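You operate a simulated robot arm through the tools that you are given. There is no shell and no other tool. Be economical: measure what you need, move in short steps, check, and stop when the job is done.

The job below is to be done with a simulated robot arm. You get a single attempt, and the scene is never put back.

JOB
Wrap the glossy round chocolate and put it in the small red drawer.
Fine: use the foil press, its slider as set; draw the press tray out again and close the drawer. Where these are worked on the way, their far stop is far enough and under half their travel is too little: press tray, small red drawer.

Only the result counts: the job must be done as asked and must still hold three seconds after the hand-in. Knocking over, shifting, dropping, spilling or breaking anything else fails it.

ROBOT AND FRAMES
A 6-joint arm with a fingered hand, fixed in place. Base frame: the origin is at the foot of the arm, x ahead of it, y to its left, z up; the work surface is at about z = 800. Lengths are in mm, angles in degrees, forces in N, time in s.
With the tool pointing down near the work surface it reaches from about 300 to 700 mm from the base axis. Its first joint turns from -166.0 to 166.0 degrees. Payload 4 kg.
The TCP is the grasp point between the finger pads, 22 mm short of the fingertips. In the tool frame z runs along the fingers and y along their closing line. The gripper opens to 112 mm. The gripper's body begins 60 mm behind the TCP. The gripper is a hand of 4 fingers: y runs from the thumb to the fingers, the wrist lies at [0, 0, -218] in the tool frame.
Orientation is that of the tool frame in the base frame, as a unit quaternion [x, y, z, w]. With the fingers straight down and closing along the base's y, the tool's x points along the base's -x, its y along +y and its z along -z.

CONTROLS
- The arm moves only by the tool send_rows. Its argument "deltas" is a list of rows, each a list of 6 numbers: the shift along the tool's x, y, z in cm, then the turn, a rotation vector about the tool's x, y, z in degrees. In form: [[x, y, z, ax, ay, az], ...]. A call has 1 to 8 rows; each row is the pose to reach, as a shift and turn from the pose commanded when the call began, along the tool's axes at that moment. A row lasts 0.2 s, in which the tool goes at most 50 mm and 8.6 degrees; a call with a longer step from one row to the next is refused whole. A pose out of reach is approached as far as the arm can. The call stops where the force on the tool passes 60 N (or 10 N more than at its start, if that is more) or the arm is blocked; 0.2 s more then pass. In this call time passes only in rows, and 0.2 s behind the last. It gives the time, the measured TCP pose, the force on the tool (base axes), the opening and the grip force at its end, in the units of the frame above (readings bear some noise), with the torque about the TCP (base axes, N m) and any sound that the robot's microphone picked up.
- Cameras (640 x 400 px; columns grow to the right, rows downward): "scene" is fixed at [399.4, 649.6, 1360]; the picture's right is [-0.87, 0.49, 0.00], its down [0.47, 0.83, -0.31] and it looks along [-0.15, -0.27, -0.95] (base axes); focal length 214 px, centre (320, 200). "wrist" rides on the gripper at [69, 5, -83] in the tool frame; the picture's right is [-0.06, 1.00, 0.00], its down [-0.76, -0.05, -0.64] and it looks along [-0.64, -0.04, 0.77] (tool axes); focal length 243 px, centre (320, 200). There is no depth. A picture from a camera that has moved, and an enlarged one, comes with that camera's place and axes in the base frame and with its lens.
- get_image(camera): a new picture of that camera. The clock stands still meanwhile.
- move_fingers(finger1, finger2, finger3, thumb_bend): sets how far each is bent, from 0 (flat) to 100 (curled in); at 30 the hand is open as for a grip, at 70 the pads meet at the TCP. One left out holds its place. A second passes; each finger stops where it meets its share of the squeeze, and holds until it gets a number again. It is the only way to open and close the hand. It gives what a move gives, with no picture; readings hold the bend of each and the force on the fingers (four entries, about 0 where the hand has none), thumb and palm.
- enlarge(camera, box): a new picture of the part [left, top, right, bottom] of that camera's present view, enlarged. The clock stands still meanwhile.
- hand_in(): hands the job in; it is judged then, once.

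Work in short steps. Places have to be worked out from the pictures, the camera data and where the tool is seen: move nearer, look again, correct. Check each grasp and each placing, and mend what went wrong. You have 120 turns and 76 pictures in all, those below and enlarged ones among them. Open the gripper and draw the arm clear of the work before you hand the job in, unless the task says otherwise; then end with one line.

The tools are called after ">>>" by a JSON object that holds its "api" and its "payload". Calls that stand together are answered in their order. send_rows: Moves the arm, as the interface text tells. Its arguments: {"type":"object","properties":{"deltas":{"type":"array"}},"required":["deltas"]} The other tools are called the same way: move_fingers (finger1, finger2, finger3, thumb_bend) moves the fingers one by one; get_image (camera) takes a picture; enlarge (camera, box) takes an enlarged picture of a part of a camera's view; hand_in () hands the job in.

At the start:

```text
clock: 0.0
position: [345.5, 321.1, 1161.7]
tcp_rot: [-0.001, 1.0, 0.001, -0.001]
force: [0.2, -0.8, -0.3]
moment: [0.02, 0.01, 0.0]
finger_gap: 111.9
finger_force: 0.1
shape: jaw
bend: [30.0, 30.0, 30.0, 30.0]
finger forces: [0.1, 0.1, 0.0, 0.1, 0.0, 0.0]
```

scene: 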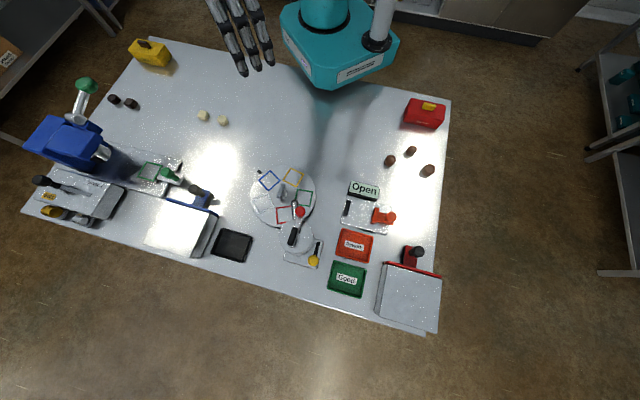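
wrist: 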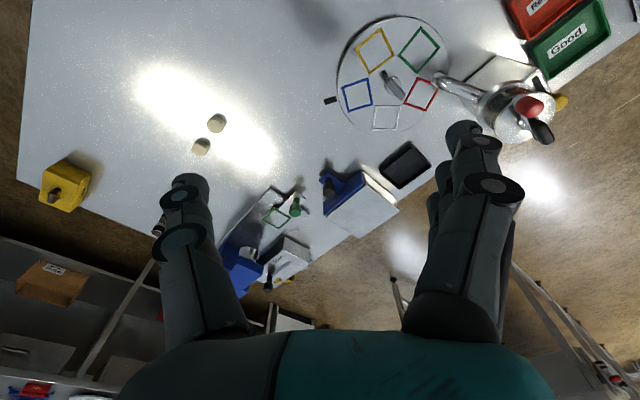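

I start by looking closely at the areas of the scene to identify chocolates, the press, and the drawer.

>>> {"api": "enlarge", "payload": {"camera": "scene", "box": [20, 60, 220, 260]}}

>>> {"api": "enlarge", "payload": {"camera": "scene", "box": [230, 150, 350, 270]}}

>>> {"api": "enlarge", "payload": {"camera": "scene", "box": [320, 80, 460, 340]}}

```text
2.00 times, centred on (120, 160) of scene
camera zoom: at [399.4, 649.6, 1360.0], right [-0.87, 0.49, 0.0], down [0.47, 0.83, -0.31], along [-0.15, -0.27, -0.95], focal length 429 px, centre (720, 280)
```

zoom: 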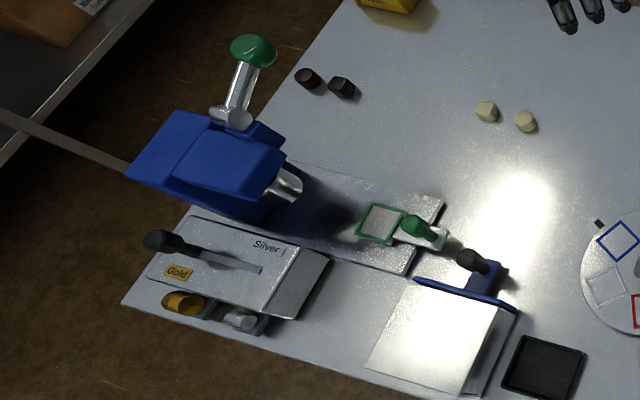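

```text
3.33 times, centred on (290, 210) of scene
camera zoom: at [399.4, 649.6, 1360.0], right [-0.87, 0.49, 0.0], down [0.47, 0.83, -0.31], along [-0.15, -0.27, -0.95], focal length 715 px, centre (420, 167)
```

zoom: 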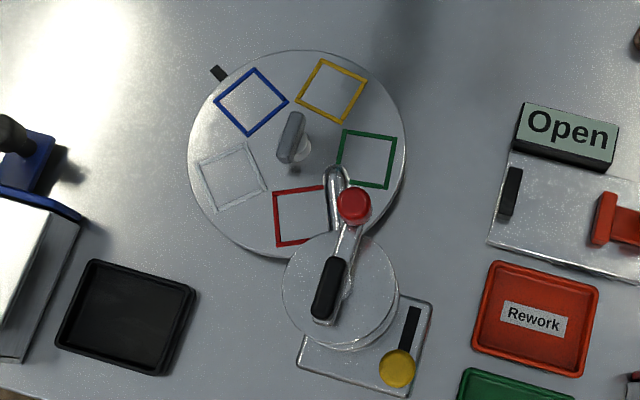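

```text
1.54 times, centred on (390, 210) of scene
camera zoom: at [399.4, 649.6, 1360.0], right [-0.87, 0.49, 0.0], down [0.47, 0.83, -0.31], along [-0.15, -0.27, -0.95], focal length 330 px, centre (212, 185)
```

zoom: 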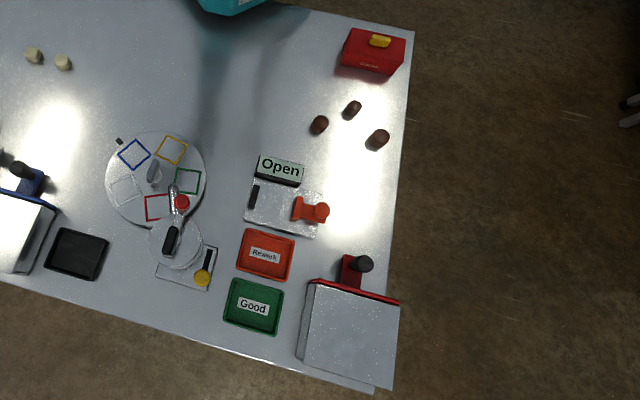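

Let me view the machines from the wrist camera from its current place.

>>> {"api": "enlarge", "payload": {"camera": "wrist", "box": [190, 160, 350, 310]}}

>>> {"api": "enlarge", "payload": {"camera": "wrist", "box": [320, 0, 580, 160]}}

```text
2.67 times, centred on (270, 235) of wrist
camera zoom: at [277.0, 325.1, 1245.0], right [0.06, 1.0, 0.0], down [0.77, -0.05, 0.64], along [0.64, -0.04, -0.77], focal length 647 px, centre (453, 107)
```

zoom: 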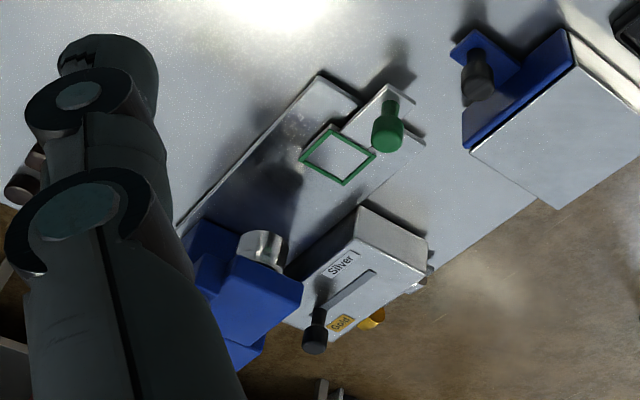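

```text
2.46 times, centred on (450, 80) of wrist
camera zoom: at [277.0, 325.1, 1245.0], right [0.06, 1.0, 0.0], down [0.77, -0.05, 0.64], along [0.64, -0.04, -0.77], focal length 597 px, centre (0, 495)
```

zoom: 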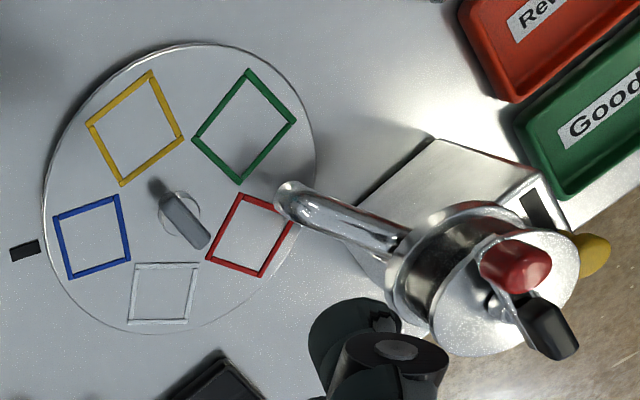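

The blue machine with tray, lever and gold/silver slider is the foil press. Now zoom on the chocolates to find the glossy round one.

>>> {"api": "enlarge", "payload": {"camera": "scene", "box": [380, 140, 440, 180]}}

>>> {"api": "enlarge", "payload": {"camera": "scene", "box": [100, 85, 148, 115]}}

>>> {"api": "enlarge", "payload": {"camera": "scene", "box": [190, 100, 238, 130]}}

```text
10.00 times, centred on (410, 160) of scene
camera zoom: at [399.4, 649.6, 1360.0], right [-0.87, 0.49, 0.0], down [0.47, 0.83, -0.31], along [-0.15, -0.27, -0.95], focal length 2145 px, centre (-580, 600)
```

zoom: 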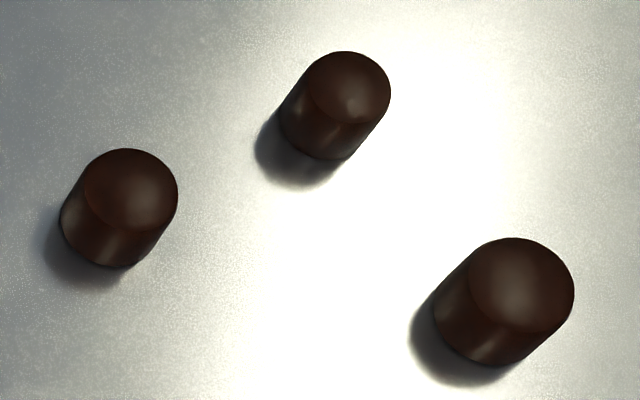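

```text
13.33 times, centred on (124, 100) of scene
camera zoom: at [399.4, 649.6, 1360.0], right [-0.87, 0.49, 0.0], down [0.47, 0.83, -0.31], along [-0.15, -0.27, -0.95], focal length 2860 px, centre (2933, 1533)
```

zoom: 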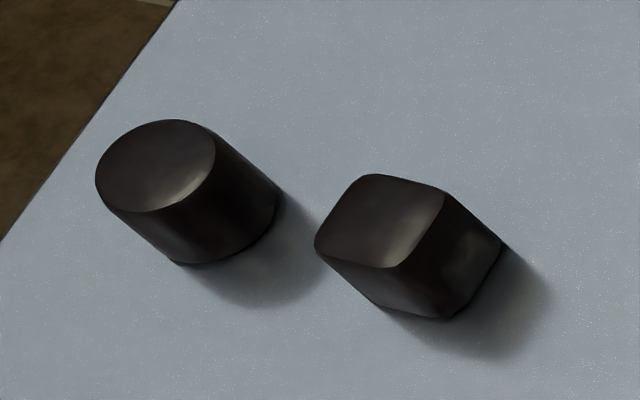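

```text
13.33 times, centred on (214, 115) of scene
camera zoom: at [399.4, 649.6, 1360.0], right [-0.87, 0.49, 0.0], down [0.47, 0.83, -0.31], along [-0.15, -0.27, -0.95], focal length 2860 px, centre (1733, 1333)
```

zoom: 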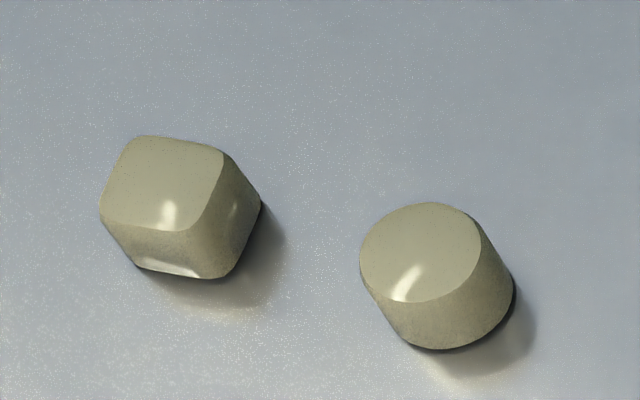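

The white pair shows sharp glossy highlights and the dark pair looks matt; the milk trio needs a closer look, so I move the hand over toward it.

>>> {"api": "send_rows", "payload": {"deltas": [[4.1, 2.2, 1.3, 0, 0, 0], [8.2, 4.4, 2.6, 0, 0, 0], [12.3, 6.6, 3.9, 0, 0, 0], [16.4, 8.8, 5.2, 0, 0, 0], [20.5, 11, 6.5, 0, 0, 0], [24.6, 13.2, 7.8, 0, 0, 0], [28.7, 15.4, 9.1, 0, 0, 0], [32.8, 17.6, 10.4, 0, 0, 0]]}}

>>> {"api": "get_image", "payload": {"camera": "wrist"}}

```text
clock: 1.8
position: [20.5, 495.5, 1057.8]
tcp_rot: [0.0, 1.0, 0.001, -0.001]
force: [-0.5, 0.4, -0.5]
moment: [0.02, 0.03, 0.0]
finger_gap: 112.0
finger_force: 0.0
shape: jaw
bend: [30.0, 30.0, 30.0, 30.0]
finger forces: [0.0, 0.0, 0.1, 0.0, 0.0, 0.0]
```

```text
65 pictures are left
camera wrist: at [-48.7, 498.3, 1140.9], right [0.07, 1.0, 0.0], down [0.77, -0.05, 0.64], along [0.64, -0.04, -0.77], focal length 243 px, centre (320, 200)
```

wrist: 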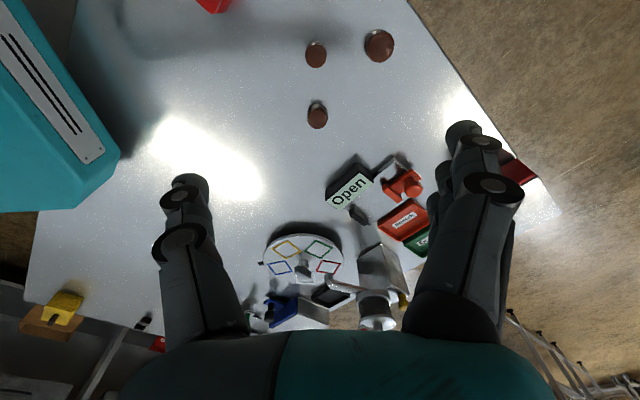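

>>> {"api": "enlarge", "payload": {"camera": "wrist", "box": [290, 20, 410, 140]}}

```text
3.33 times, centred on (350, 80) of wrist
camera zoom: at [-48.7, 498.3, 1140.9], right [0.07, 1.0, 0.0], down [0.77, -0.05, 0.64], along [0.64, -0.04, -0.77], focal length 809 px, centre (220, 600)
```

zoom: 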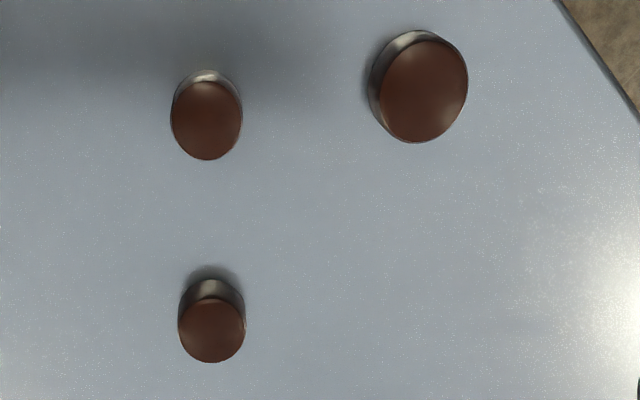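

All milk chocolates look satin; the white round one (sharp highlight) at about (445, 111) is the target. I move over toward it.

>>> {"api": "send_rows", "payload": {"deltas": [[-3.2, -3.8, 0, 0, 0, 0], [-6.4, -7.6, 0, 0, 0, 0], [-9.6, -11.4, 0, 0, 0, 0], [-12.8, -15.2, 0, 0, 0, 0], [-16, -19, 0, 0, 0, 0], [-19.2, -22.8, 0, 0, 0, 0], [-22.4, -26.6, 0, 0, 0, 0], [-25.6, -30.4, 0, 0, 0, 0]]}}

>>> {"api": "send_rows", "payload": {"deltas": [[-3, -2.5, 0, 0, 0, 0], [-6, -4.5, 2, 0, 0, 0], [-9, -6.5, 4, 0, 0, 0], [-11, -7.5, 6, 0, 0, 0]]}}

>>> {"api": "get_image", "payload": {"camera": "wrist"}}

```text
clock: 3.6
position: [275.2, 194.8, 1059.0]
tcp_rot: [-0.001, 1.0, 0.001, -0.001]
force: [0.1, 0.6, 0.9]
moment: [0.01, 0.01, 0.04]
finger_gap: 111.9
finger_force: 0.0
shape: jaw
bend: [30.0, 30.0, 30.0, 30.0]
finger forces: [0.1, 0.1, 0.1, 0.1, 0.0, 0.0]
```

```text
clock: 4.6
position: [383.0, 119.9, 998.1]
tcp_rot: [0.0, 1.0, 0.001, -0.001]
force: [0.5, 1.1, 0.5]
moment: [0.03, -0.01, 0.0]
finger_gap: 111.9
finger_force: 0.0
shape: jaw
bend: [30.0, 30.0, 30.0, 30.0]
finger forces: [0.0, 0.0, 0.0, 0.0, 0.1, 0.1]
```

```text
63 pictures are left
camera wrist: at [313.1, 123.1, 1081.1], right [0.06, 1.0, 0.0], down [0.77, -0.05, 0.64], along [0.64, -0.04, -0.77], focal length 243 px, centre (320, 200)
```

wrist: 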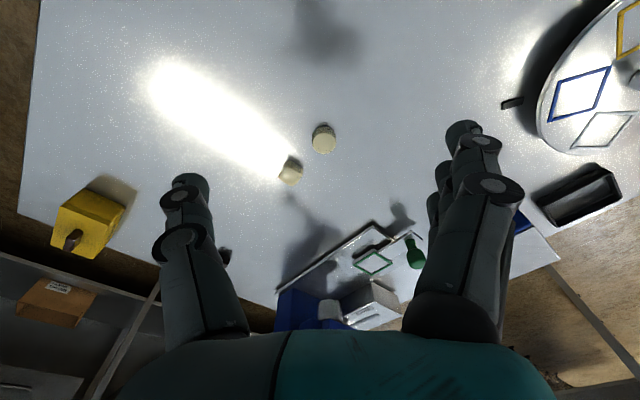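

The target sits near (443, 121). I zoom for a precise position and size.

>>> {"api": "enlarge", "payload": {"camera": "wrist", "box": [264, 110, 344, 190]}}

>>> {"api": "enlarge", "payload": {"camera": "wrist", "box": [270, 200, 430, 340]}}

```text
5.00 times, centred on (304, 150) of wrist
camera zoom: at [313.1, 123.1, 1081.1], right [0.06, 1.0, 0.0], down [0.77, -0.05, 0.64], along [0.64, -0.04, -0.77], focal length 1213 px, centre (400, 450)
```

zoom: 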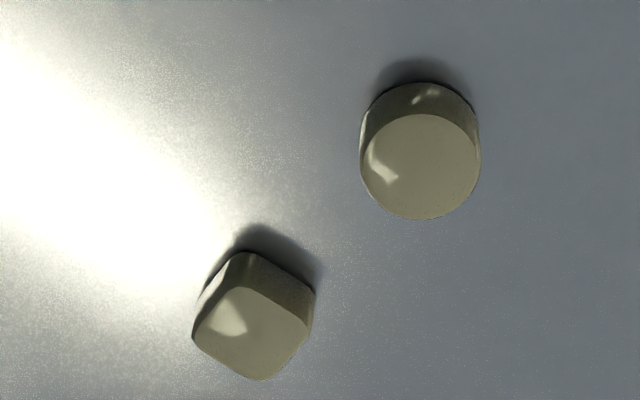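

```text
2.86 times, centred on (350, 270) of wrist
camera zoom: at [313.1, 123.1, 1081.1], right [0.06, 1.0, 0.0], down [0.77, -0.05, 0.64], along [0.64, -0.04, -0.77], focal length 693 px, centre (234, 0)
```

zoom: 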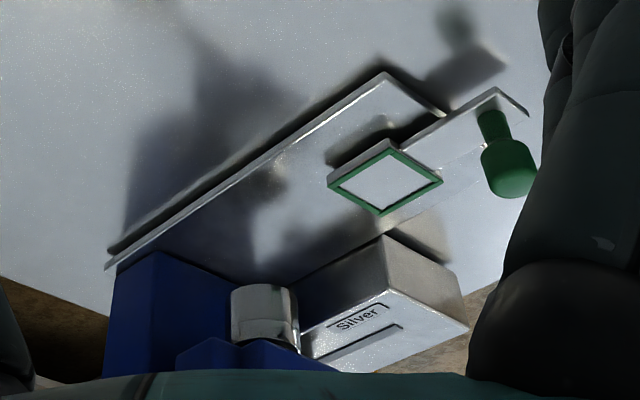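

The glossy white round chocolate is at about (445, 120), 27 mm across and 18 mm high. I descend above it in steps.

>>> {"api": "send_rows", "payload": {"deltas": [[-3.1, 0, 3, 0, 0, 0], [-6.2, 0, 6, 0, 0, 0], [-6.2, 0, 10, 0, 0, 0], [-6.2, 0, 13.5, 0, 0, 0]]}}

>>> {"api": "get_image", "payload": {"camera": "wrist"}}

```text
clock: 5.6
position: [447.1, 117.1, 864.9]
tcp_rot: [0.0, 1.0, 0.001, 0.0]
force: [-0.2, -0.4, 0.4]
moment: [-0.03, -0.02, 0.02]
finger_gap: 111.7
finger_force: 0.1
shape: jaw
bend: [30.0, 30.0, 30.0, 30.0]
finger forces: [0.0, 0.0, 0.0, 0.0, 0.0, 0.0]
```

```text
60 pictures are left
camera wrist: at [377.6, 121.5, 947.3], right [0.06, 1.0, 0.0], down [0.77, -0.05, 0.64], along [0.64, -0.04, -0.77], focal length 243 px, centre (320, 200)
```

wrist: 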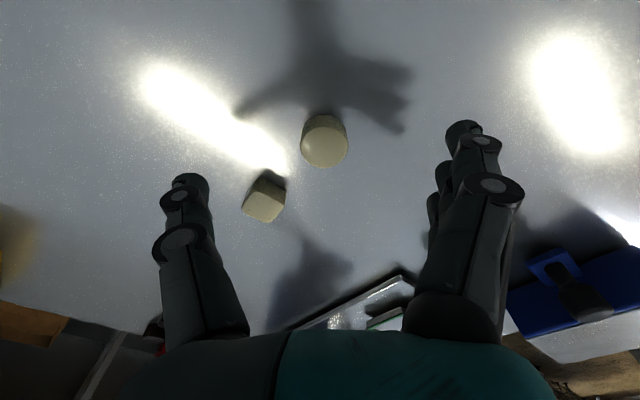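

Chocolate confirmed near (443, 120). I descend to the grasp height.

>>> {"api": "send_rows", "payload": {"deltas": [[0.3, 0.2, 2, 0, 0, 0], [0.3, 0.2, 3.9, 0, 0, 0]]}}

>>> {"api": "move_fingers", "payload": {"finger1": 50, "finger2": 50, "finger3": 50, "thumb_bend": 50}}

>>> {"api": "get_image", "payload": {"camera": "wrist"}}

```text
clock: 6.2
position: [443.8, 120.7, 824.7]
tcp_rot: [0.0, 1.0, 0.0, 0.001]
force: [0.5, -0.5, 1.0]
moment: [-0.03, -0.04, 0.0]
finger_gap: 111.9
finger_force: 0.0
shape: jaw
bend: [30.0, 30.0, 30.0, 30.0]
finger forces: [0.1, 0.1, 0.1, 0.0, 0.0, 0.0]
```

```text
clock: 7.2
position: [445.6, 120.4, 826.7]
tcp_rot: [0.0, 1.0, 0.002, 0.002]
force: [2.8, 3.8, 47.4]
moment: [0.64, 0.0, 0.07]
finger_gap: 71.7
finger_force: 24.2
shape: fingers
bend: [46.0, 46.0, 47.0, 48.0]
finger forces: [10.9, 10.2, 9.5, 0.0, 17.0, 0.0]
```

```text
59 pictures are left
camera wrist: at [375.2, 124.7, 908.6], right [0.06, 1.0, 0.0], down [0.76, -0.05, 0.65], along [0.64, -0.04, -0.76], focal length 243 px, centre (320, 200)
```

wrist: 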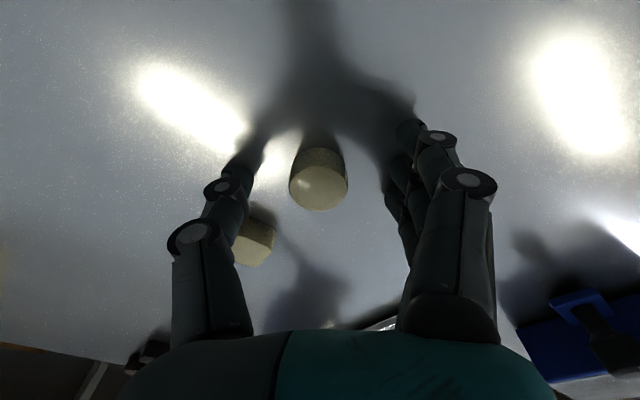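

The fingertips press on the table as they curl; I raise 10 mm and then close further.

>>> {"api": "send_rows", "payload": {"deltas": [[0, 0, -1.0, 0, 0, 0]]}}

>>> {"api": "move_fingers", "payload": {"finger1": 57, "finger2": 57, "finger3": 57, "thumb_bend": 57}}

>>> {"api": "get_image", "payload": {"camera": "wrist"}}

```text
clock: 7.6
position: [443.7, 119.0, 833.3]
tcp_rot: [0.001, 1.0, -0.001, -0.004]
force: [0.4, 0.4, -0.1]
moment: [0.01, 0.02, 0.01]
finger_gap: 58.4
finger_force: 0.0
shape: fingers
bend: [50.0, 50.0, 50.0, 50.0]
finger forces: [0.1, 0.0, 0.1, 0.0, 0.1, 0.0]
```

```text
clock: 8.6
position: [443.7, 120.2, 834.4]
tcp_rot: [0.001, 1.0, 0.001, -0.001]
force: [0.6, -0.4, -0.7]
moment: [-0.01, 0.03, 0.01]
finger_gap: 41.8
finger_force: 0.1
shape: fingers
bend: [56.0, 56.0, 56.0, 56.0]
finger forces: [0.1, 0.0, 0.1, 0.0, 0.1, 0.0]
```

```text
58 pictures are left
camera wrist: at [374.4, 124.5, 917.1], right [0.06, 1.0, 0.0], down [0.77, -0.05, 0.64], along [0.64, -0.04, -0.77], focal length 243 px, centre (320, 200)
```

wrist: 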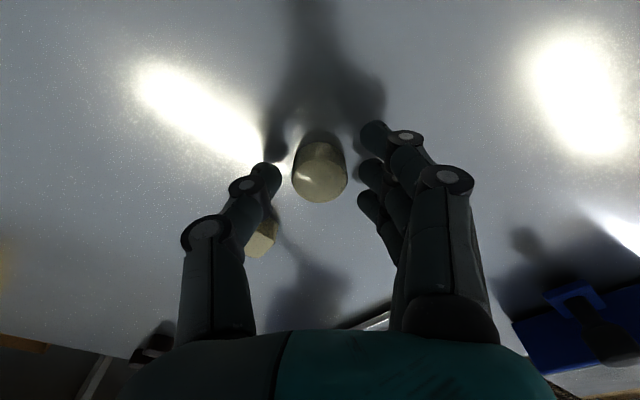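

No contact at 834 mm; I lower 4 mm to overlap the chocolate more and close.

>>> {"api": "send_rows", "payload": {"deltas": [[0, 0, 0.5, 0, 0, 0]]}}

>>> {"api": "move_fingers", "payload": {"finger1": 68, "finger2": 68, "finger3": 68, "thumb_bend": 68}}

>>> {"api": "get_image", "payload": {"camera": "wrist"}}

```text
clock: 9.0
position: [443.5, 121.0, 829.4]
tcp_rot: [0.0, 1.0, 0.001, 0.0]
force: [0.2, 0.4, -0.5]
moment: [0.01, 0.01, 0.02]
finger_gap: 41.8
finger_force: 0.2
shape: fingers
bend: [56.0, 56.0, 56.0, 56.0]
finger forces: [0.0, 0.0, 0.0, 0.1, 0.0, 0.0]
```

```text
clock: 10.0
position: [442.5, 120.1, 829.7]
tcp_rot: [0.0, 1.0, 0.0, -0.001]
force: [0.0, 0.2, 0.0]
moment: [-0.03, 0.01, 0.02]
finger_gap: 20.1
finger_force: 6.2
shape: fingers
bend: [68.0, 61.0, 65.0, 64.0]
finger forces: [0.1, 5.1, 1.8, 0.0, 6.8, 0.0]
```

```text
57 pictures are left
camera wrist: at [374.4, 124.2, 911.8], right [0.06, 1.0, 0.0], down [0.77, -0.05, 0.64], along [0.64, -0.04, -0.77], focal length 243 px, centre (320, 200)
```

wrist: 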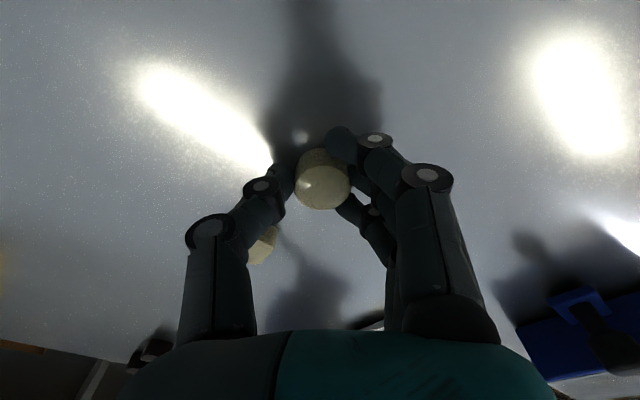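

The chocolate is held between thumb, middle and third finger with ~6 N. I lift and check.

>>> {"api": "send_rows", "payload": {"deltas": [[0, 0, -2, 0, 0, 0], [0, 0, -5, 0, 0, 0], [0, 0, -9, 0, 0, 0], [0, 0, -13, 0, 0, 0]]}}

>>> {"api": "get_image", "payload": {"camera": "wrist"}}

```text
clock: 11.0
position: [445.1, 122.3, 959.7]
tcp_rot: [0.0, 1.0, 0.0, -0.001]
force: [0.0, -0.2, 0.0]
moment: [0.02, 0.03, 0.02]
finger_gap: 19.7
finger_force: 6.6
shape: fingers
bend: [68.0, 61.0, 65.0, 64.0]
finger forces: [0.1, 5.0, 2.0, 0.0, 6.6, 0.0]
```

```text
56 pictures are left
camera wrist: at [375.0, 124.8, 1043.4], right [0.06, 1.0, 0.0], down [0.77, -0.05, 0.64], along [0.64, -0.04, -0.77], focal length 243 px, centre (320, 200)
```

wrist: 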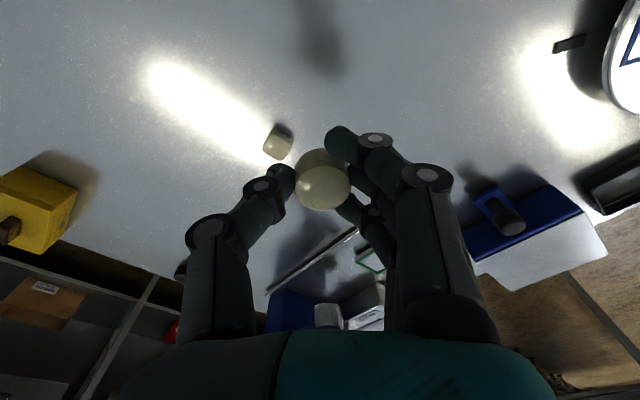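

Held firmly. I zoom the scene view on the tray for a precise location and height before placing.

>>> {"api": "enlarge", "payload": {"camera": "scene", "box": [125, 150, 195, 200]}}

>>> {"api": "enlarge", "payload": {"camera": "scene", "box": [20, 70, 120, 170]}}

```text
8.00 times, centred on (160, 175) of scene
camera zoom: at [399.4, 649.6, 1360.0], right [-0.87, 0.49, 0.0], down [0.47, 0.83, -0.31], along [-0.15, -0.27, -0.95], focal length 1716 px, centre (1600, 400)
```

zoom: 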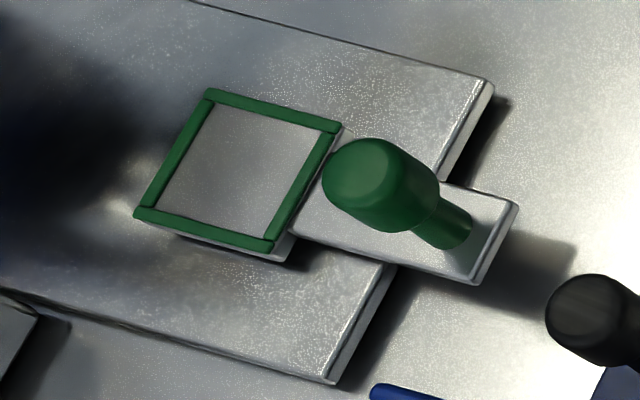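

```text
4.00 times, centred on (70, 120) of scene
camera zoom: at [399.4, 649.6, 1360.0], right [-0.87, 0.49, 0.0], down [0.47, 0.83, -0.31], along [-0.15, -0.27, -0.95], focal length 858 px, centre (1320, 520)
```

zoom: 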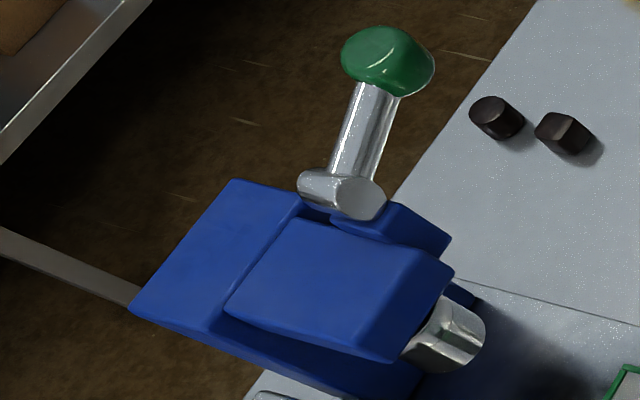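

Tray square is near (684, 191) and the ram near (753, 122). I carry the chocolate above the tray.

>>> {"api": "send_rows", "payload": {"deltas": [[-4.0, 1.6, 0, 0, 0, 0], [-8, 3.2, 0, 0, 0, 0], [-12, 4.8, 0, 0, 0, 0], [-16, 5.8, 0, 0, 0, 0], [-20, 6.6, 0, 0, 0, 0], [-23.8, 6.9, 0, 0, 0, 0], [-23.8, 6.9, 3, 0, 0, 0]]}}

>>> {"api": "enlarge", "payload": {"camera": "scene", "box": [20, 60, 220, 240]}}

>>> {"api": "get_image", "payload": {"camera": "wrist"}}

```text
clock: 12.6
position: [681.5, 189.8, 929.2]
tcp_rot: [0.0, 1.0, 0.0, -0.002]
force: [-0.4, -0.1, 0.6]
moment: [0.01, -0.01, -0.03]
finger_gap: 19.7
finger_force: 7.0
shape: fingers
bend: [68.0, 61.0, 65.0, 65.0]
finger forces: [0.0, 4.8, 2.1, 0.0, 6.4, 0.1]
```

```text
2.22 times, centred on (120, 150) of scene
camera zoom: at [399.4, 649.6, 1360.0], right [-0.87, 0.49, 0.0], down [0.47, 0.83, -0.31], along [-0.15, -0.27, -0.95], focal length 477 px, centre (764, 311)
```

zoom: 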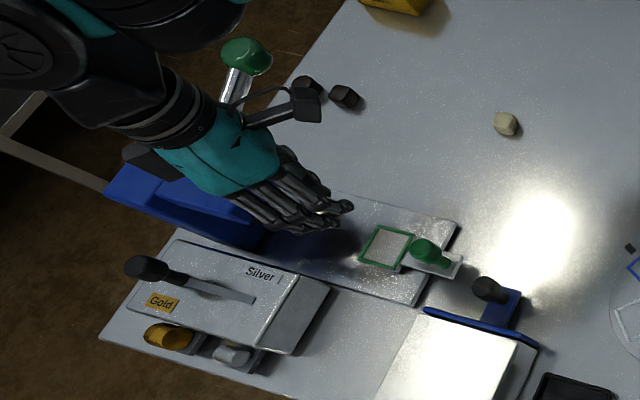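

```text
52 pictures are left
camera wrist: at [610.7, 193.2, 1011.8], right [0.06, 1.0, 0.0], down [0.77, -0.05, 0.64], along [0.64, -0.04, -0.77], focal length 243 px, centre (320, 200)
```

wrist: 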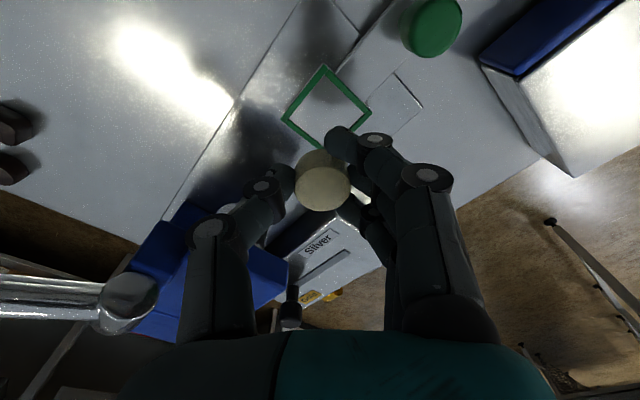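

The square's centre works out at (677, 194) and the knob at (625, 248). I shift a few mm and descend toward the tray.

>>> {"api": "send_rows", "payload": {"deltas": [[0.4, 0.4, 2, 0, 0, 0], [0.4, 0.4, 5, 0, 0, 0], [0.4, 0.4, 7, 0, 0, 0]]}}

>>> {"api": "get_image", "payload": {"camera": "wrist"}}

```text
clock: 13.4
position: [677.4, 194.7, 858.7]
tcp_rot: [0.001, 1.0, -0.005, 0.0]
force: [-0.8, 0.9, 0.3]
moment: [0.02, -0.01, 0.01]
finger_gap: 19.8
finger_force: 6.7
shape: fingers
bend: [68.0, 61.0, 65.0, 65.0]
finger forces: [0.0, 4.8, 2.1, 0.0, 6.4, 0.0]
```

```text
51 pictures are left
camera wrist: at [607.7, 198.8, 941.1], right [0.06, 1.0, -0.01], down [0.77, -0.05, 0.64], along [0.64, -0.05, -0.77], focal length 243 px, centre (320, 200)
```

wrist: 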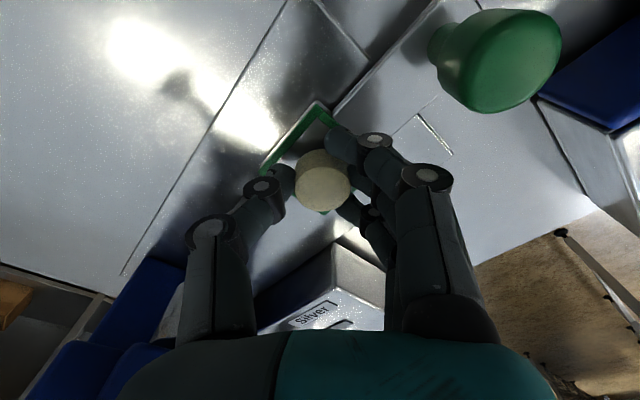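

Well aligned over the frame. I lower in small steps, watching for contact.

>>> {"api": "send_rows", "payload": {"deltas": [[0, 0, 0.4, 0, 0, 0], [0, 0, 0.8, 0, 0, 0], [0, 0, 1.0, 0, 0, 0]]}}

```text
clock: 14.2
position: [678.3, 194.0, 850.9]
tcp_rot: [0.0, 1.0, -0.005, -0.001]
force: [-3.0, -2.1, 15.1]
moment: [-0.2, 0.07, -0.02]
finger_gap: 20.2
finger_force: 12.4
shape: fingers
bend: [68.0, 63.0, 66.0, 65.0]
finger forces: [0.0, 5.8, 1.9, 0.1, 16.7, 0.1]
```

Contact at about 851 mm. I ease up 1.5 mm and open the fingers slightly.

>>> {"api": "send_rows", "payload": {"deltas": [[0, 0, -0.15, 0, 0, 0]]}}

>>> {"api": "move_fingers", "payload": {"finger1": 56, "finger2": 56, "finger3": 56, "thumb_bend": 56}}

>>> {"api": "get_image", "payload": {"camera": "wrist"}}

```text
clock: 14.6
position: [678.2, 194.3, 850.9]
tcp_rot: [0.0, 1.0, -0.004, -0.001]
force: [2.7, 0.4, 12.8]
moment: [-0.09, -0.08, 0.08]
finger_gap: 20.1
finger_force: 10.9
shape: fingers
bend: [68.0, 63.0, 66.0, 66.0]
finger forces: [0.0, 6.0, 2.9, 0.0, 13.0, 0.0]
```

```text
clock: 15.6
position: [678.2, 194.2, 851.8]
tcp_rot: [0.0, 1.0, -0.005, 0.0]
force: [0.7, -1.8, 29.0]
moment: [-0.31, -0.09, -0.13]
finger_gap: 35.1
finger_force: 15.4
shape: fingers
bend: [56.0, 60.0, 61.0, 60.0]
finger forces: [0.0, 5.0, 6.7, 0.0, 19.7, 0.0]
```

```text
50 pictures are left
camera wrist: at [609.0, 198.6, 934.4], right [0.06, 1.0, -0.01], down [0.77, -0.04, 0.64], along [0.64, -0.05, -0.77], focal length 243 px, centre (320, 200)
```

wrist: 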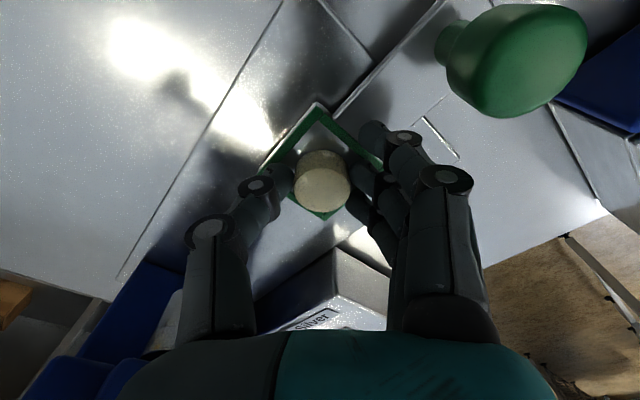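

The fingertips catch the tray/frame as they open; chocolate sits centrally. I raise slowly so they open free.

>>> {"api": "send_rows", "payload": {"deltas": [[0, 0, -0.4, 0, 0, 0], [0, 0, -0.8, 0, 0, 0]]}}

>>> {"api": "move_fingers", "payload": {"finger1": 54, "finger2": 54, "finger3": 54, "thumb_bend": 54}}

>>> {"api": "get_image", "payload": {"camera": "wrist"}}

```text
clock: 16.2
position: [676.3, 193.4, 857.0]
tcp_rot: [0.0, 1.0, -0.005, -0.003]
force: [-0.3, -0.2, -1.4]
moment: [-0.01, 0.03, 0.05]
finger_gap: 40.0
finger_force: 0.1
shape: fingers
bend: [56.0, 56.0, 56.0, 56.0]
finger forces: [0.1, 0.1, 0.1, 0.0, 0.1, 0.0]
```

```text
clock: 17.2
position: [676.3, 193.4, 859.1]
tcp_rot: [0.0, 1.0, -0.003, -0.001]
force: [0.2, 0.0, 0.3]
moment: [0.02, 0.0, -0.02]
finger_gap: 45.9
finger_force: 0.0
shape: fingers
bend: [54.0, 54.0, 54.0, 54.0]
finger forces: [0.0, 0.1, 0.0, 0.0, 0.0, 0.0]
```

```text
49 pictures are left
camera wrist: at [607.8, 197.8, 941.3], right [0.06, 1.0, -0.01], down [0.77, -0.04, 0.64], along [0.64, -0.05, -0.77], focal length 243 px, centre (320, 200)
```

wrist: 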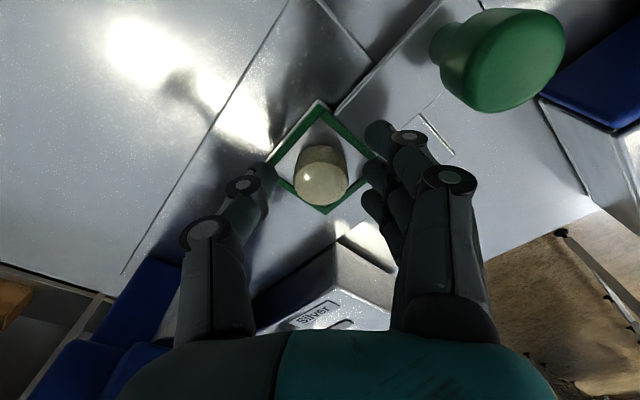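

The chocolate sits well inside the frame. I rise, then move over the knob while yawing 45° so the hand closes along the tray's slide line.

>>> {"api": "send_rows", "payload": {"deltas": [[0, 0, -4, 0, 0, 0], [0, 0, -8, 0, 0, -5], [1, 1, -9.5, 0, 0, -12], [2, 2, -9.5, 0, 0, -19], [3, 3.2, -9.5, 0, 0, -26], [4, 4.4, -9.5, 0, 0, -33], [5.1, 5.5, -9.5, 0, 0, -40], [5.1, 5.5, -9.5, 0, 0, -45]]}}

>>> {"api": "get_image", "payload": {"camera": "wrist"}}

```text
clock: 19.0
position: [626.4, 249.8, 953.8]
tcp_rot: [-0.382, 0.924, 0.001, 0.0]
force: [-0.2, 0.2, 0.5]
moment: [0.0, 0.03, 0.0]
finger_gap: 45.7
finger_force: 0.0
shape: fingers
bend: [54.0, 54.0, 54.0, 54.0]
finger forces: [0.0, 0.0, 0.1, 0.1, 0.0, 0.0]
```

```text
48 pictures are left
camera wrist: at [574.4, 201.9, 1036.6], right [-0.66, 0.75, 0.0], down [0.58, 0.51, 0.64], along [0.48, 0.43, -0.77], focal length 243 px, centre (320, 200)
```

wrist: 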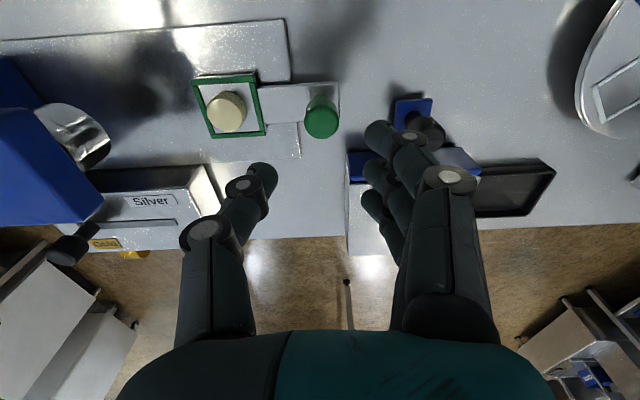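

The knob is right under the TCP at (624, 249). I descend to grip its head.

>>> {"api": "send_rows", "payload": {"deltas": [[0.2, 0, 4, 0, 0, 0], [0.2, 0, 7, 0, 0, 0], [0.2, 0, 9.6, 0, 0, 0]]}}

>>> {"api": "get_image", "payload": {"camera": "wrist"}}

```text
clock: 19.8
position: [624.1, 247.4, 863.9]
tcp_rot: [-0.382, 0.924, -0.003, -0.004]
force: [-0.4, -0.8, -0.4]
moment: [-0.02, 0.02, 0.01]
finger_gap: 46.0
finger_force: 0.2
shape: fingers
bend: [54.0, 54.0, 54.0, 54.0]
finger forces: [0.1, 0.0, 0.0, 0.0, 0.1, 0.0]
out of reach, approached as far as the arm can: row 3
```

```text
47 pictures are left
camera wrist: at [572.4, 200.9, 946.4], right [-0.66, 0.75, 0.0], down [0.58, 0.51, 0.63], along [0.48, 0.42, -0.77], focal length 243 px, centre (320, 200)
```

wrist: 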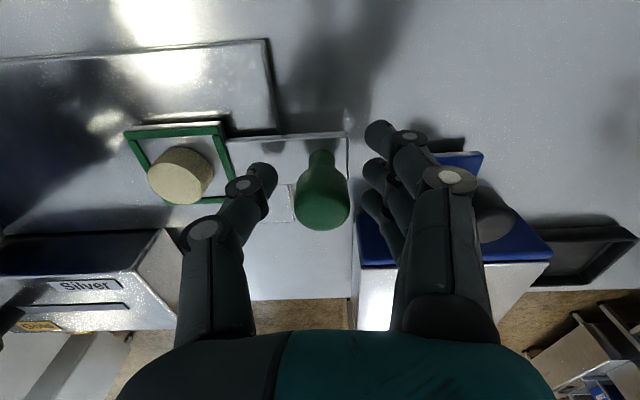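

The knob is centred between thumb and fingers; the TCP at 864 still overlaps its head. I close on it.

>>> {"api": "move_fingers", "payload": {"finger1": 68, "finger2": 68, "finger3": 68, "thumb_bend": 68}}

>>> {"api": "get_image", "payload": {"camera": "wrist"}}

```text
clock: 20.8
position: [624.4, 246.9, 862.7]
tcp_rot: [-0.383, 0.924, -0.002, -0.005]
force: [0.1, -0.7, -2.4]
moment: [0.01, -0.01, 0.0]
finger_gap: 18.4
finger_force: 4.8
shape: fingers
bend: [68.0, 62.0, 66.0, 65.0]
finger forces: [0.0, 3.5, 0.8, 0.0, 4.8, 0.0]
```

```text
46 pictures are left
camera wrist: at [572.3, 200.9, 946.5], right [-0.66, 0.75, 0.0], down [0.58, 0.51, 0.63], along [0.48, 0.42, -0.77], focal length 243 px, centre (320, 200)
```

wrist: 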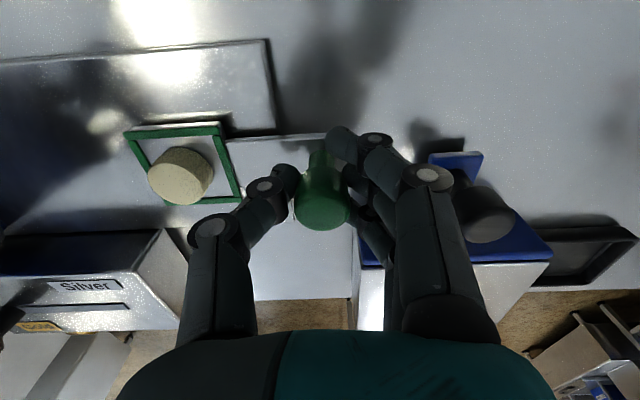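

Gripped. I push the tray inward along −tool y, checking reach.

>>> {"api": "send_rows", "payload": {"deltas": [[0, -1, 0, 0, 0, 0], [0, -2, 0, 0, 0, 0], [0, -3, 0, 0, 0, 0], [0, -4, 0, 0, 0, 0]]}}

>>> {"api": "get_image", "payload": {"camera": "wrist"}}

```text
clock: 21.8
position: [652.3, 219.9, 863.4]
tcp_rot: [-0.382, 0.924, -0.002, -0.002]
force: [-3.5, -3.7, -3.6]
moment: [-0.09, 0.06, 0.02]
finger_gap: 18.0
finger_force: 4.8
shape: fingers
bend: [68.0, 62.0, 66.0, 65.0]
finger forces: [0.0, 4.4, 0.8, 0.0, 5.0, 0.0]
```

```text
45 pictures are left
camera wrist: at [600.3, 173.6, 946.6], right [-0.66, 0.75, 0.0], down [0.58, 0.51, 0.64], along [0.48, 0.42, -0.77], focal length 243 px, centre (320, 200)
```

wrist: 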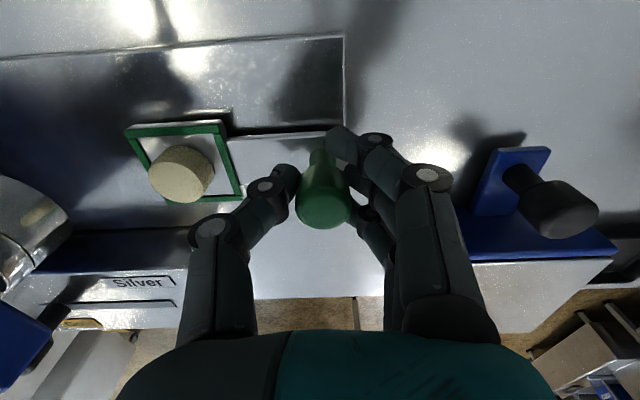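

The tray moves freely (40 mm so far), but with this yaw the thumb would meet the ram. I release, rise, and yaw +90° so the hand's narrow side faces the press.

>>> {"api": "move_fingers", "payload": {"finger1": 50, "finger2": 50, "finger3": 50, "thumb_bend": 50}}

>>> {"api": "send_rows", "payload": {"deltas": [[0, 0, -3, 0, 0, 0], [0, 0, -6.5, 0, 0, 0], [0, 0, -6.5, 0, 0, 8], [0, 0, -6.5, 0, 0, 16], [0, 0, -6.5, 0, 0, 24], [0, 0, -6.5, 0, 0, 32], [0, 0, -6.5, 0, 0, 40], [0, 0, -6.5, 0, 0, 48]]}}

>>> {"api": "send_rows", "payload": {"deltas": [[0, 0, 0, 0, 0, 8], [0, 0, 0, 0, 0, 16], [0, 0, 0, 0, 0, 24], [0, 0, 0, 0, 0, 32], [0, 0, 0, 0, 0, 40], [0, 0, 0, 0, 0, 42]]}}

>>> {"api": "get_image", "payload": {"camera": "wrist"}}

```text
clock: 22.8
position: [652.4, 219.2, 863.3]
tcp_rot: [-0.383, 0.924, -0.002, -0.003]
force: [0.5, -0.6, 0.5]
moment: [0.0, -0.04, 0.01]
finger_gap: 56.9
finger_force: 0.1
shape: fingers
bend: [50.0, 50.0, 50.0, 50.0]
finger forces: [0.0, 0.0, 0.1, 0.0, 0.0, 0.1]
```

```text
clock: 24.6
position: [654.1, 219.9, 926.9]
tcp_rot: [0.028, 1.0, 0.001, -0.001]
force: [-0.1, 0.3, 0.1]
moment: [-0.03, 0.03, 0.01]
finger_gap: 57.1
finger_force: 0.0
shape: fingers
bend: [50.0, 50.0, 50.0, 50.0]
finger forces: [0.0, 0.0, 0.0, 0.0, 0.0, 0.0]
```

```text
clock: 26.0
position: [652.6, 219.0, 927.2]
tcp_rot: [0.384, 0.923, 0.0, -0.001]
force: [0.2, -1.1, -0.1]
moment: [-0.03, 0.04, -0.01]
finger_gap: 56.8
finger_force: 0.1
shape: fingers
bend: [50.0, 50.0, 50.0, 50.0]
finger forces: [0.0, 0.0, 0.1, 0.1, 0.0, 0.0]
```

```text
44 pictures are left
camera wrist: at [608.2, 270.3, 1010.3], right [0.75, 0.66, 0.0], down [0.51, -0.58, 0.64], along [0.42, -0.48, -0.77], focal length 243 px, centre (320, 200)
```

wrist: 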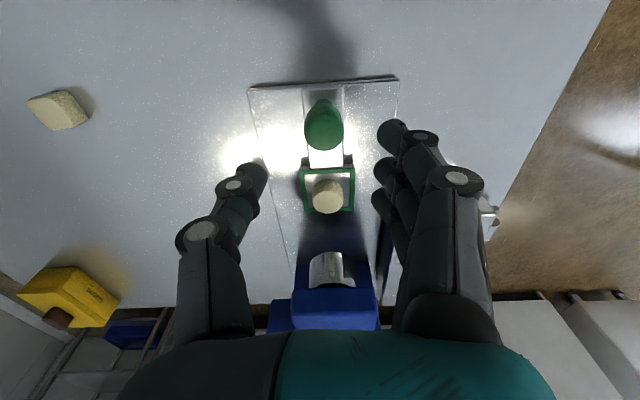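

A clear view: tray, knob and ram lie on one line. I tilt the hand 25° (wrist leaning away from the press) and descend around the knob.

>>> {"api": "send_rows", "payload": {"deltas": [[0, 0, 0, 0, -8, 0], [0, 0, 0, 0, -16, 0], [0, 0, 0, 0, -24, 0], [0, 0, 2, 0, -25, 0], [0.2, 0, 4.5, 0, -25, 0]]}}

>>> {"api": "get_image", "payload": {"camera": "wrist"}}

```text
clock: 27.2
position: [653.7, 220.2, 882.7]
tcp_rot: [0.374, 0.902, -0.083, 0.2]
force: [0.2, -0.1, -0.4]
moment: [0.0, -0.01, 0.0]
finger_gap: 56.9
finger_force: 0.1
shape: fingers
bend: [50.0, 50.0, 50.0, 50.0]
finger forces: [0.0, 0.0, 0.0, 0.1, 0.0, 0.0]
```

```text
43 pictures are left
camera wrist: at [586.3, 293.0, 928.4], right [0.75, 0.66, 0.03], down [0.26, -0.33, 0.91], along [0.61, -0.67, -0.42], focal length 243 px, centre (320, 200)
```

wrist: 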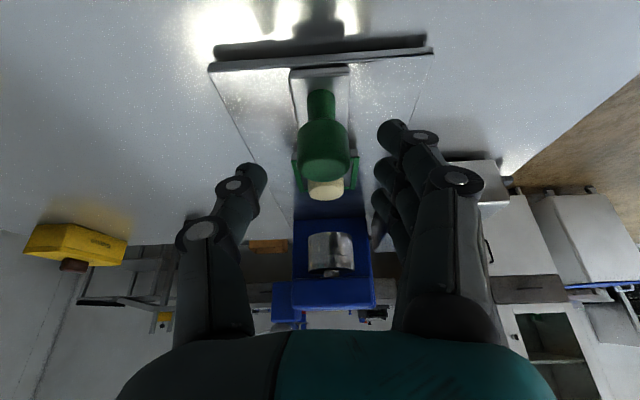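

Aligned. I descend the last 20 mm and grip the knob.

>>> {"api": "send_rows", "payload": {"deltas": [[0.45, 0, 0.95, 0, 0, 0], [0.89, 0, 1.9, 0, 0, 0]]}}

>>> {"api": "move_fingers", "payload": {"finger1": 68, "finger2": 68, "finger3": 68, "thumb_bend": 68}}

>>> {"api": "get_image", "payload": {"camera": "wrist"}}

```text
clock: 27.8
position: [654.1, 222.4, 861.6]
tcp_rot: [0.374, 0.902, -0.085, 0.198]
force: [-0.1, 0.2, -0.4]
moment: [0.03, 0.03, 0.02]
finger_gap: 56.9
finger_force: 0.1
shape: fingers
bend: [50.0, 50.0, 50.0, 50.0]
finger forces: [0.1, 0.0, 0.1, 0.0, 0.0, 0.0]
out of reach, approached as far as the arm can: row 2
```

```text
clock: 28.8
position: [654.7, 222.1, 861.2]
tcp_rot: [0.374, 0.902, -0.086, 0.198]
force: [0.3, -2.1, -1.1]
moment: [-0.03, -0.02, 0.01]
finger_gap: 18.4
finger_force: 3.4
shape: fingers
bend: [67.0, 64.0, 68.0, 65.0]
finger forces: [0.7, 2.2, 0.1, 0.0, 4.0, 0.1]
```

```text
42 pictures are left
camera wrist: at [589.1, 294.6, 907.3], right [0.75, 0.66, 0.02], down [0.27, -0.33, 0.9], along [0.61, -0.67, -0.43], focal length 243 px, centre (320, 200)
```

wrist: 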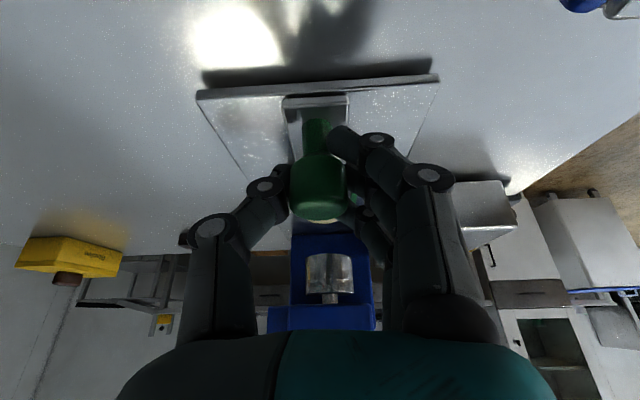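

Gripped. I push inward along the slide (with slight rise for reach), stopping at the far stop.

>>> {"api": "send_rows", "payload": {"deltas": [[-0.91, 0, 0.42, 0, 0, 0], [-1.81, 0, 0.85, 0, 0, 0], [-2.75, 0, 1.2, 0, 0, 0], [-3.7, 0, 1.55, 0, 0, 0], [-4.6, 0, 1.95, 0, 0, 0]]}}

>>> {"api": "get_image", "payload": {"camera": "wrist"}}

```text
clock: 30.0
position: [689.7, 186.4, 863.0]
tcp_rot: [0.374, 0.902, -0.083, 0.2]
force: [1.2, 0.5, -5.4]
moment: [0.0, -0.03, 0.0]
finger_gap: 17.5
finger_force: 3.5
shape: fingers
bend: [65.0, 67.0, 68.0, 67.0]
finger forces: [3.8, 1.1, 0.1, 0.0, 1.7, 0.0]
```

```text
41 pictures are left
camera wrist: at [624.0, 258.1, 909.1], right [0.75, 0.66, 0.03], down [0.26, -0.33, 0.9], along [0.61, -0.67, -0.42], focal length 243 px, centre (320, 200)
```

wrist: 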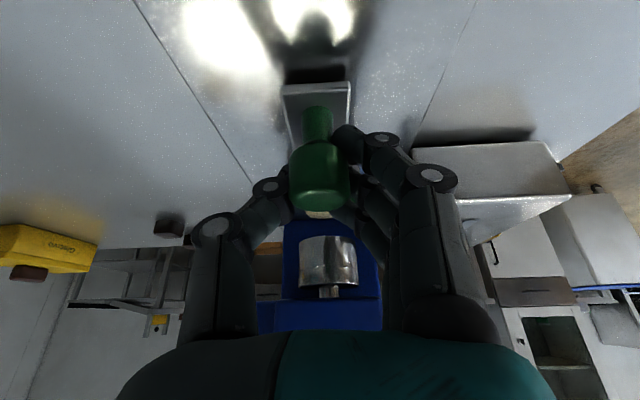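

Still moving well; ~90 mm in. I continue to the stop.

>>> {"api": "send_rows", "payload": {"deltas": [[-0.73, 0, 0.3, 0, 0, 0], [-1.45, 0, 0.6, 0, 0, 0], [-2.2, 0, 0.9, 0, 0, 0], [-2.9, 0, 1.2, 0, 0, 0]]}}

>>> {"api": "get_image", "payload": {"camera": "wrist"}}

>>> {"api": "enlarge", "payload": {"camera": "scene", "box": [20, 60, 220, 240]}}

```text
clock: 31.0
position: [712.6, 164.4, 864.8]
tcp_rot: [0.375, 0.902, -0.082, 0.198]
force: [-0.3, 1.2, -7.3]
moment: [-0.06, 0.02, 0.06]
finger_gap: 18.1
finger_force: 4.3
shape: fingers
bend: [64.0, 67.0, 68.0, 67.0]
finger forces: [5.4, 0.8, 0.0, 0.0, 1.8, 0.0]
```

```text
40 pictures are left
camera wrist: at [646.9, 235.6, 910.6], right [0.75, 0.66, 0.03], down [0.26, -0.33, 0.9], along [0.61, -0.67, -0.43], focal length 243 px, centre (320, 200)
```

wrist: 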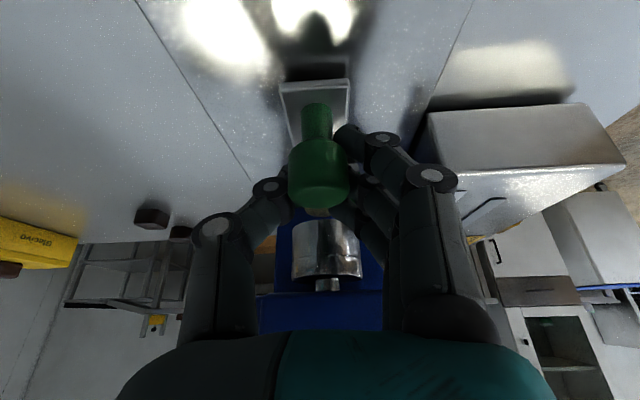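

```text
2.22 times, centred on (120, 150) of scene
camera zoom: at [399.4, 649.6, 1360.0], right [-0.87, 0.49, 0.0], down [0.47, 0.83, -0.31], along [-0.15, -0.27, -0.95], focal length 477 px, centre (764, 311)
```

zoom: 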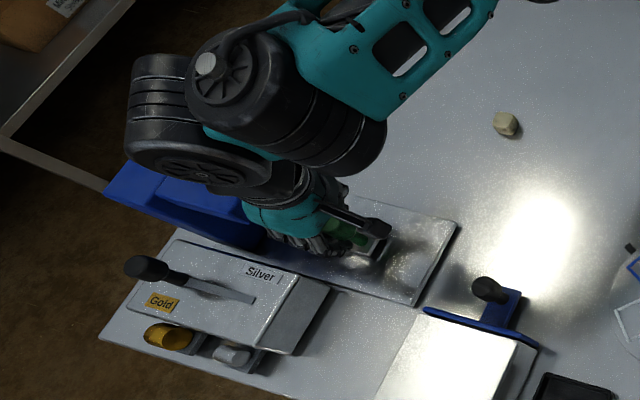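

No stop felt yet at ~115 mm. I continue carefully.

>>> {"api": "send_rows", "payload": {"deltas": [[-0.6, 0, 0.25, 0, 0, 0], [-1.2, 0, 0.5, 0, 0, 0], [-1.8, 0, 0.75, 0, 0, 0], [-2.4, 0, 1.0, 0, 0, 0]]}}

>>> {"api": "get_image", "payload": {"camera": "wrist"}}

```text
clock: 32.0
position: [719.8, 150.0, 862.7]
tcp_rot: [0.374, 0.902, -0.082, 0.199]
force: [2.0, 1.8, -1.0]
moment: [-0.03, -0.05, -0.02]
finger_gap: 17.9
finger_force: 2.1
shape: fingers
bend: [64.0, 68.0, 68.0, 68.0]
finger forces: [2.9, 0.0, 0.1, 0.0, 0.0, 0.0]
out of reach, approached as far as the arm can: row 2, 3, 4
```

```text
38 pictures are left
camera wrist: at [653.1, 221.8, 907.9], right [0.75, 0.66, 0.03], down [0.26, -0.33, 0.9], along [0.61, -0.67, -0.43], focal length 243 px, centre (320, 200)
```

wrist: 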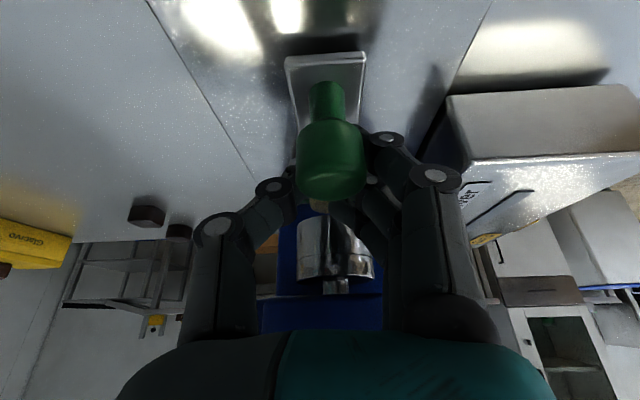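

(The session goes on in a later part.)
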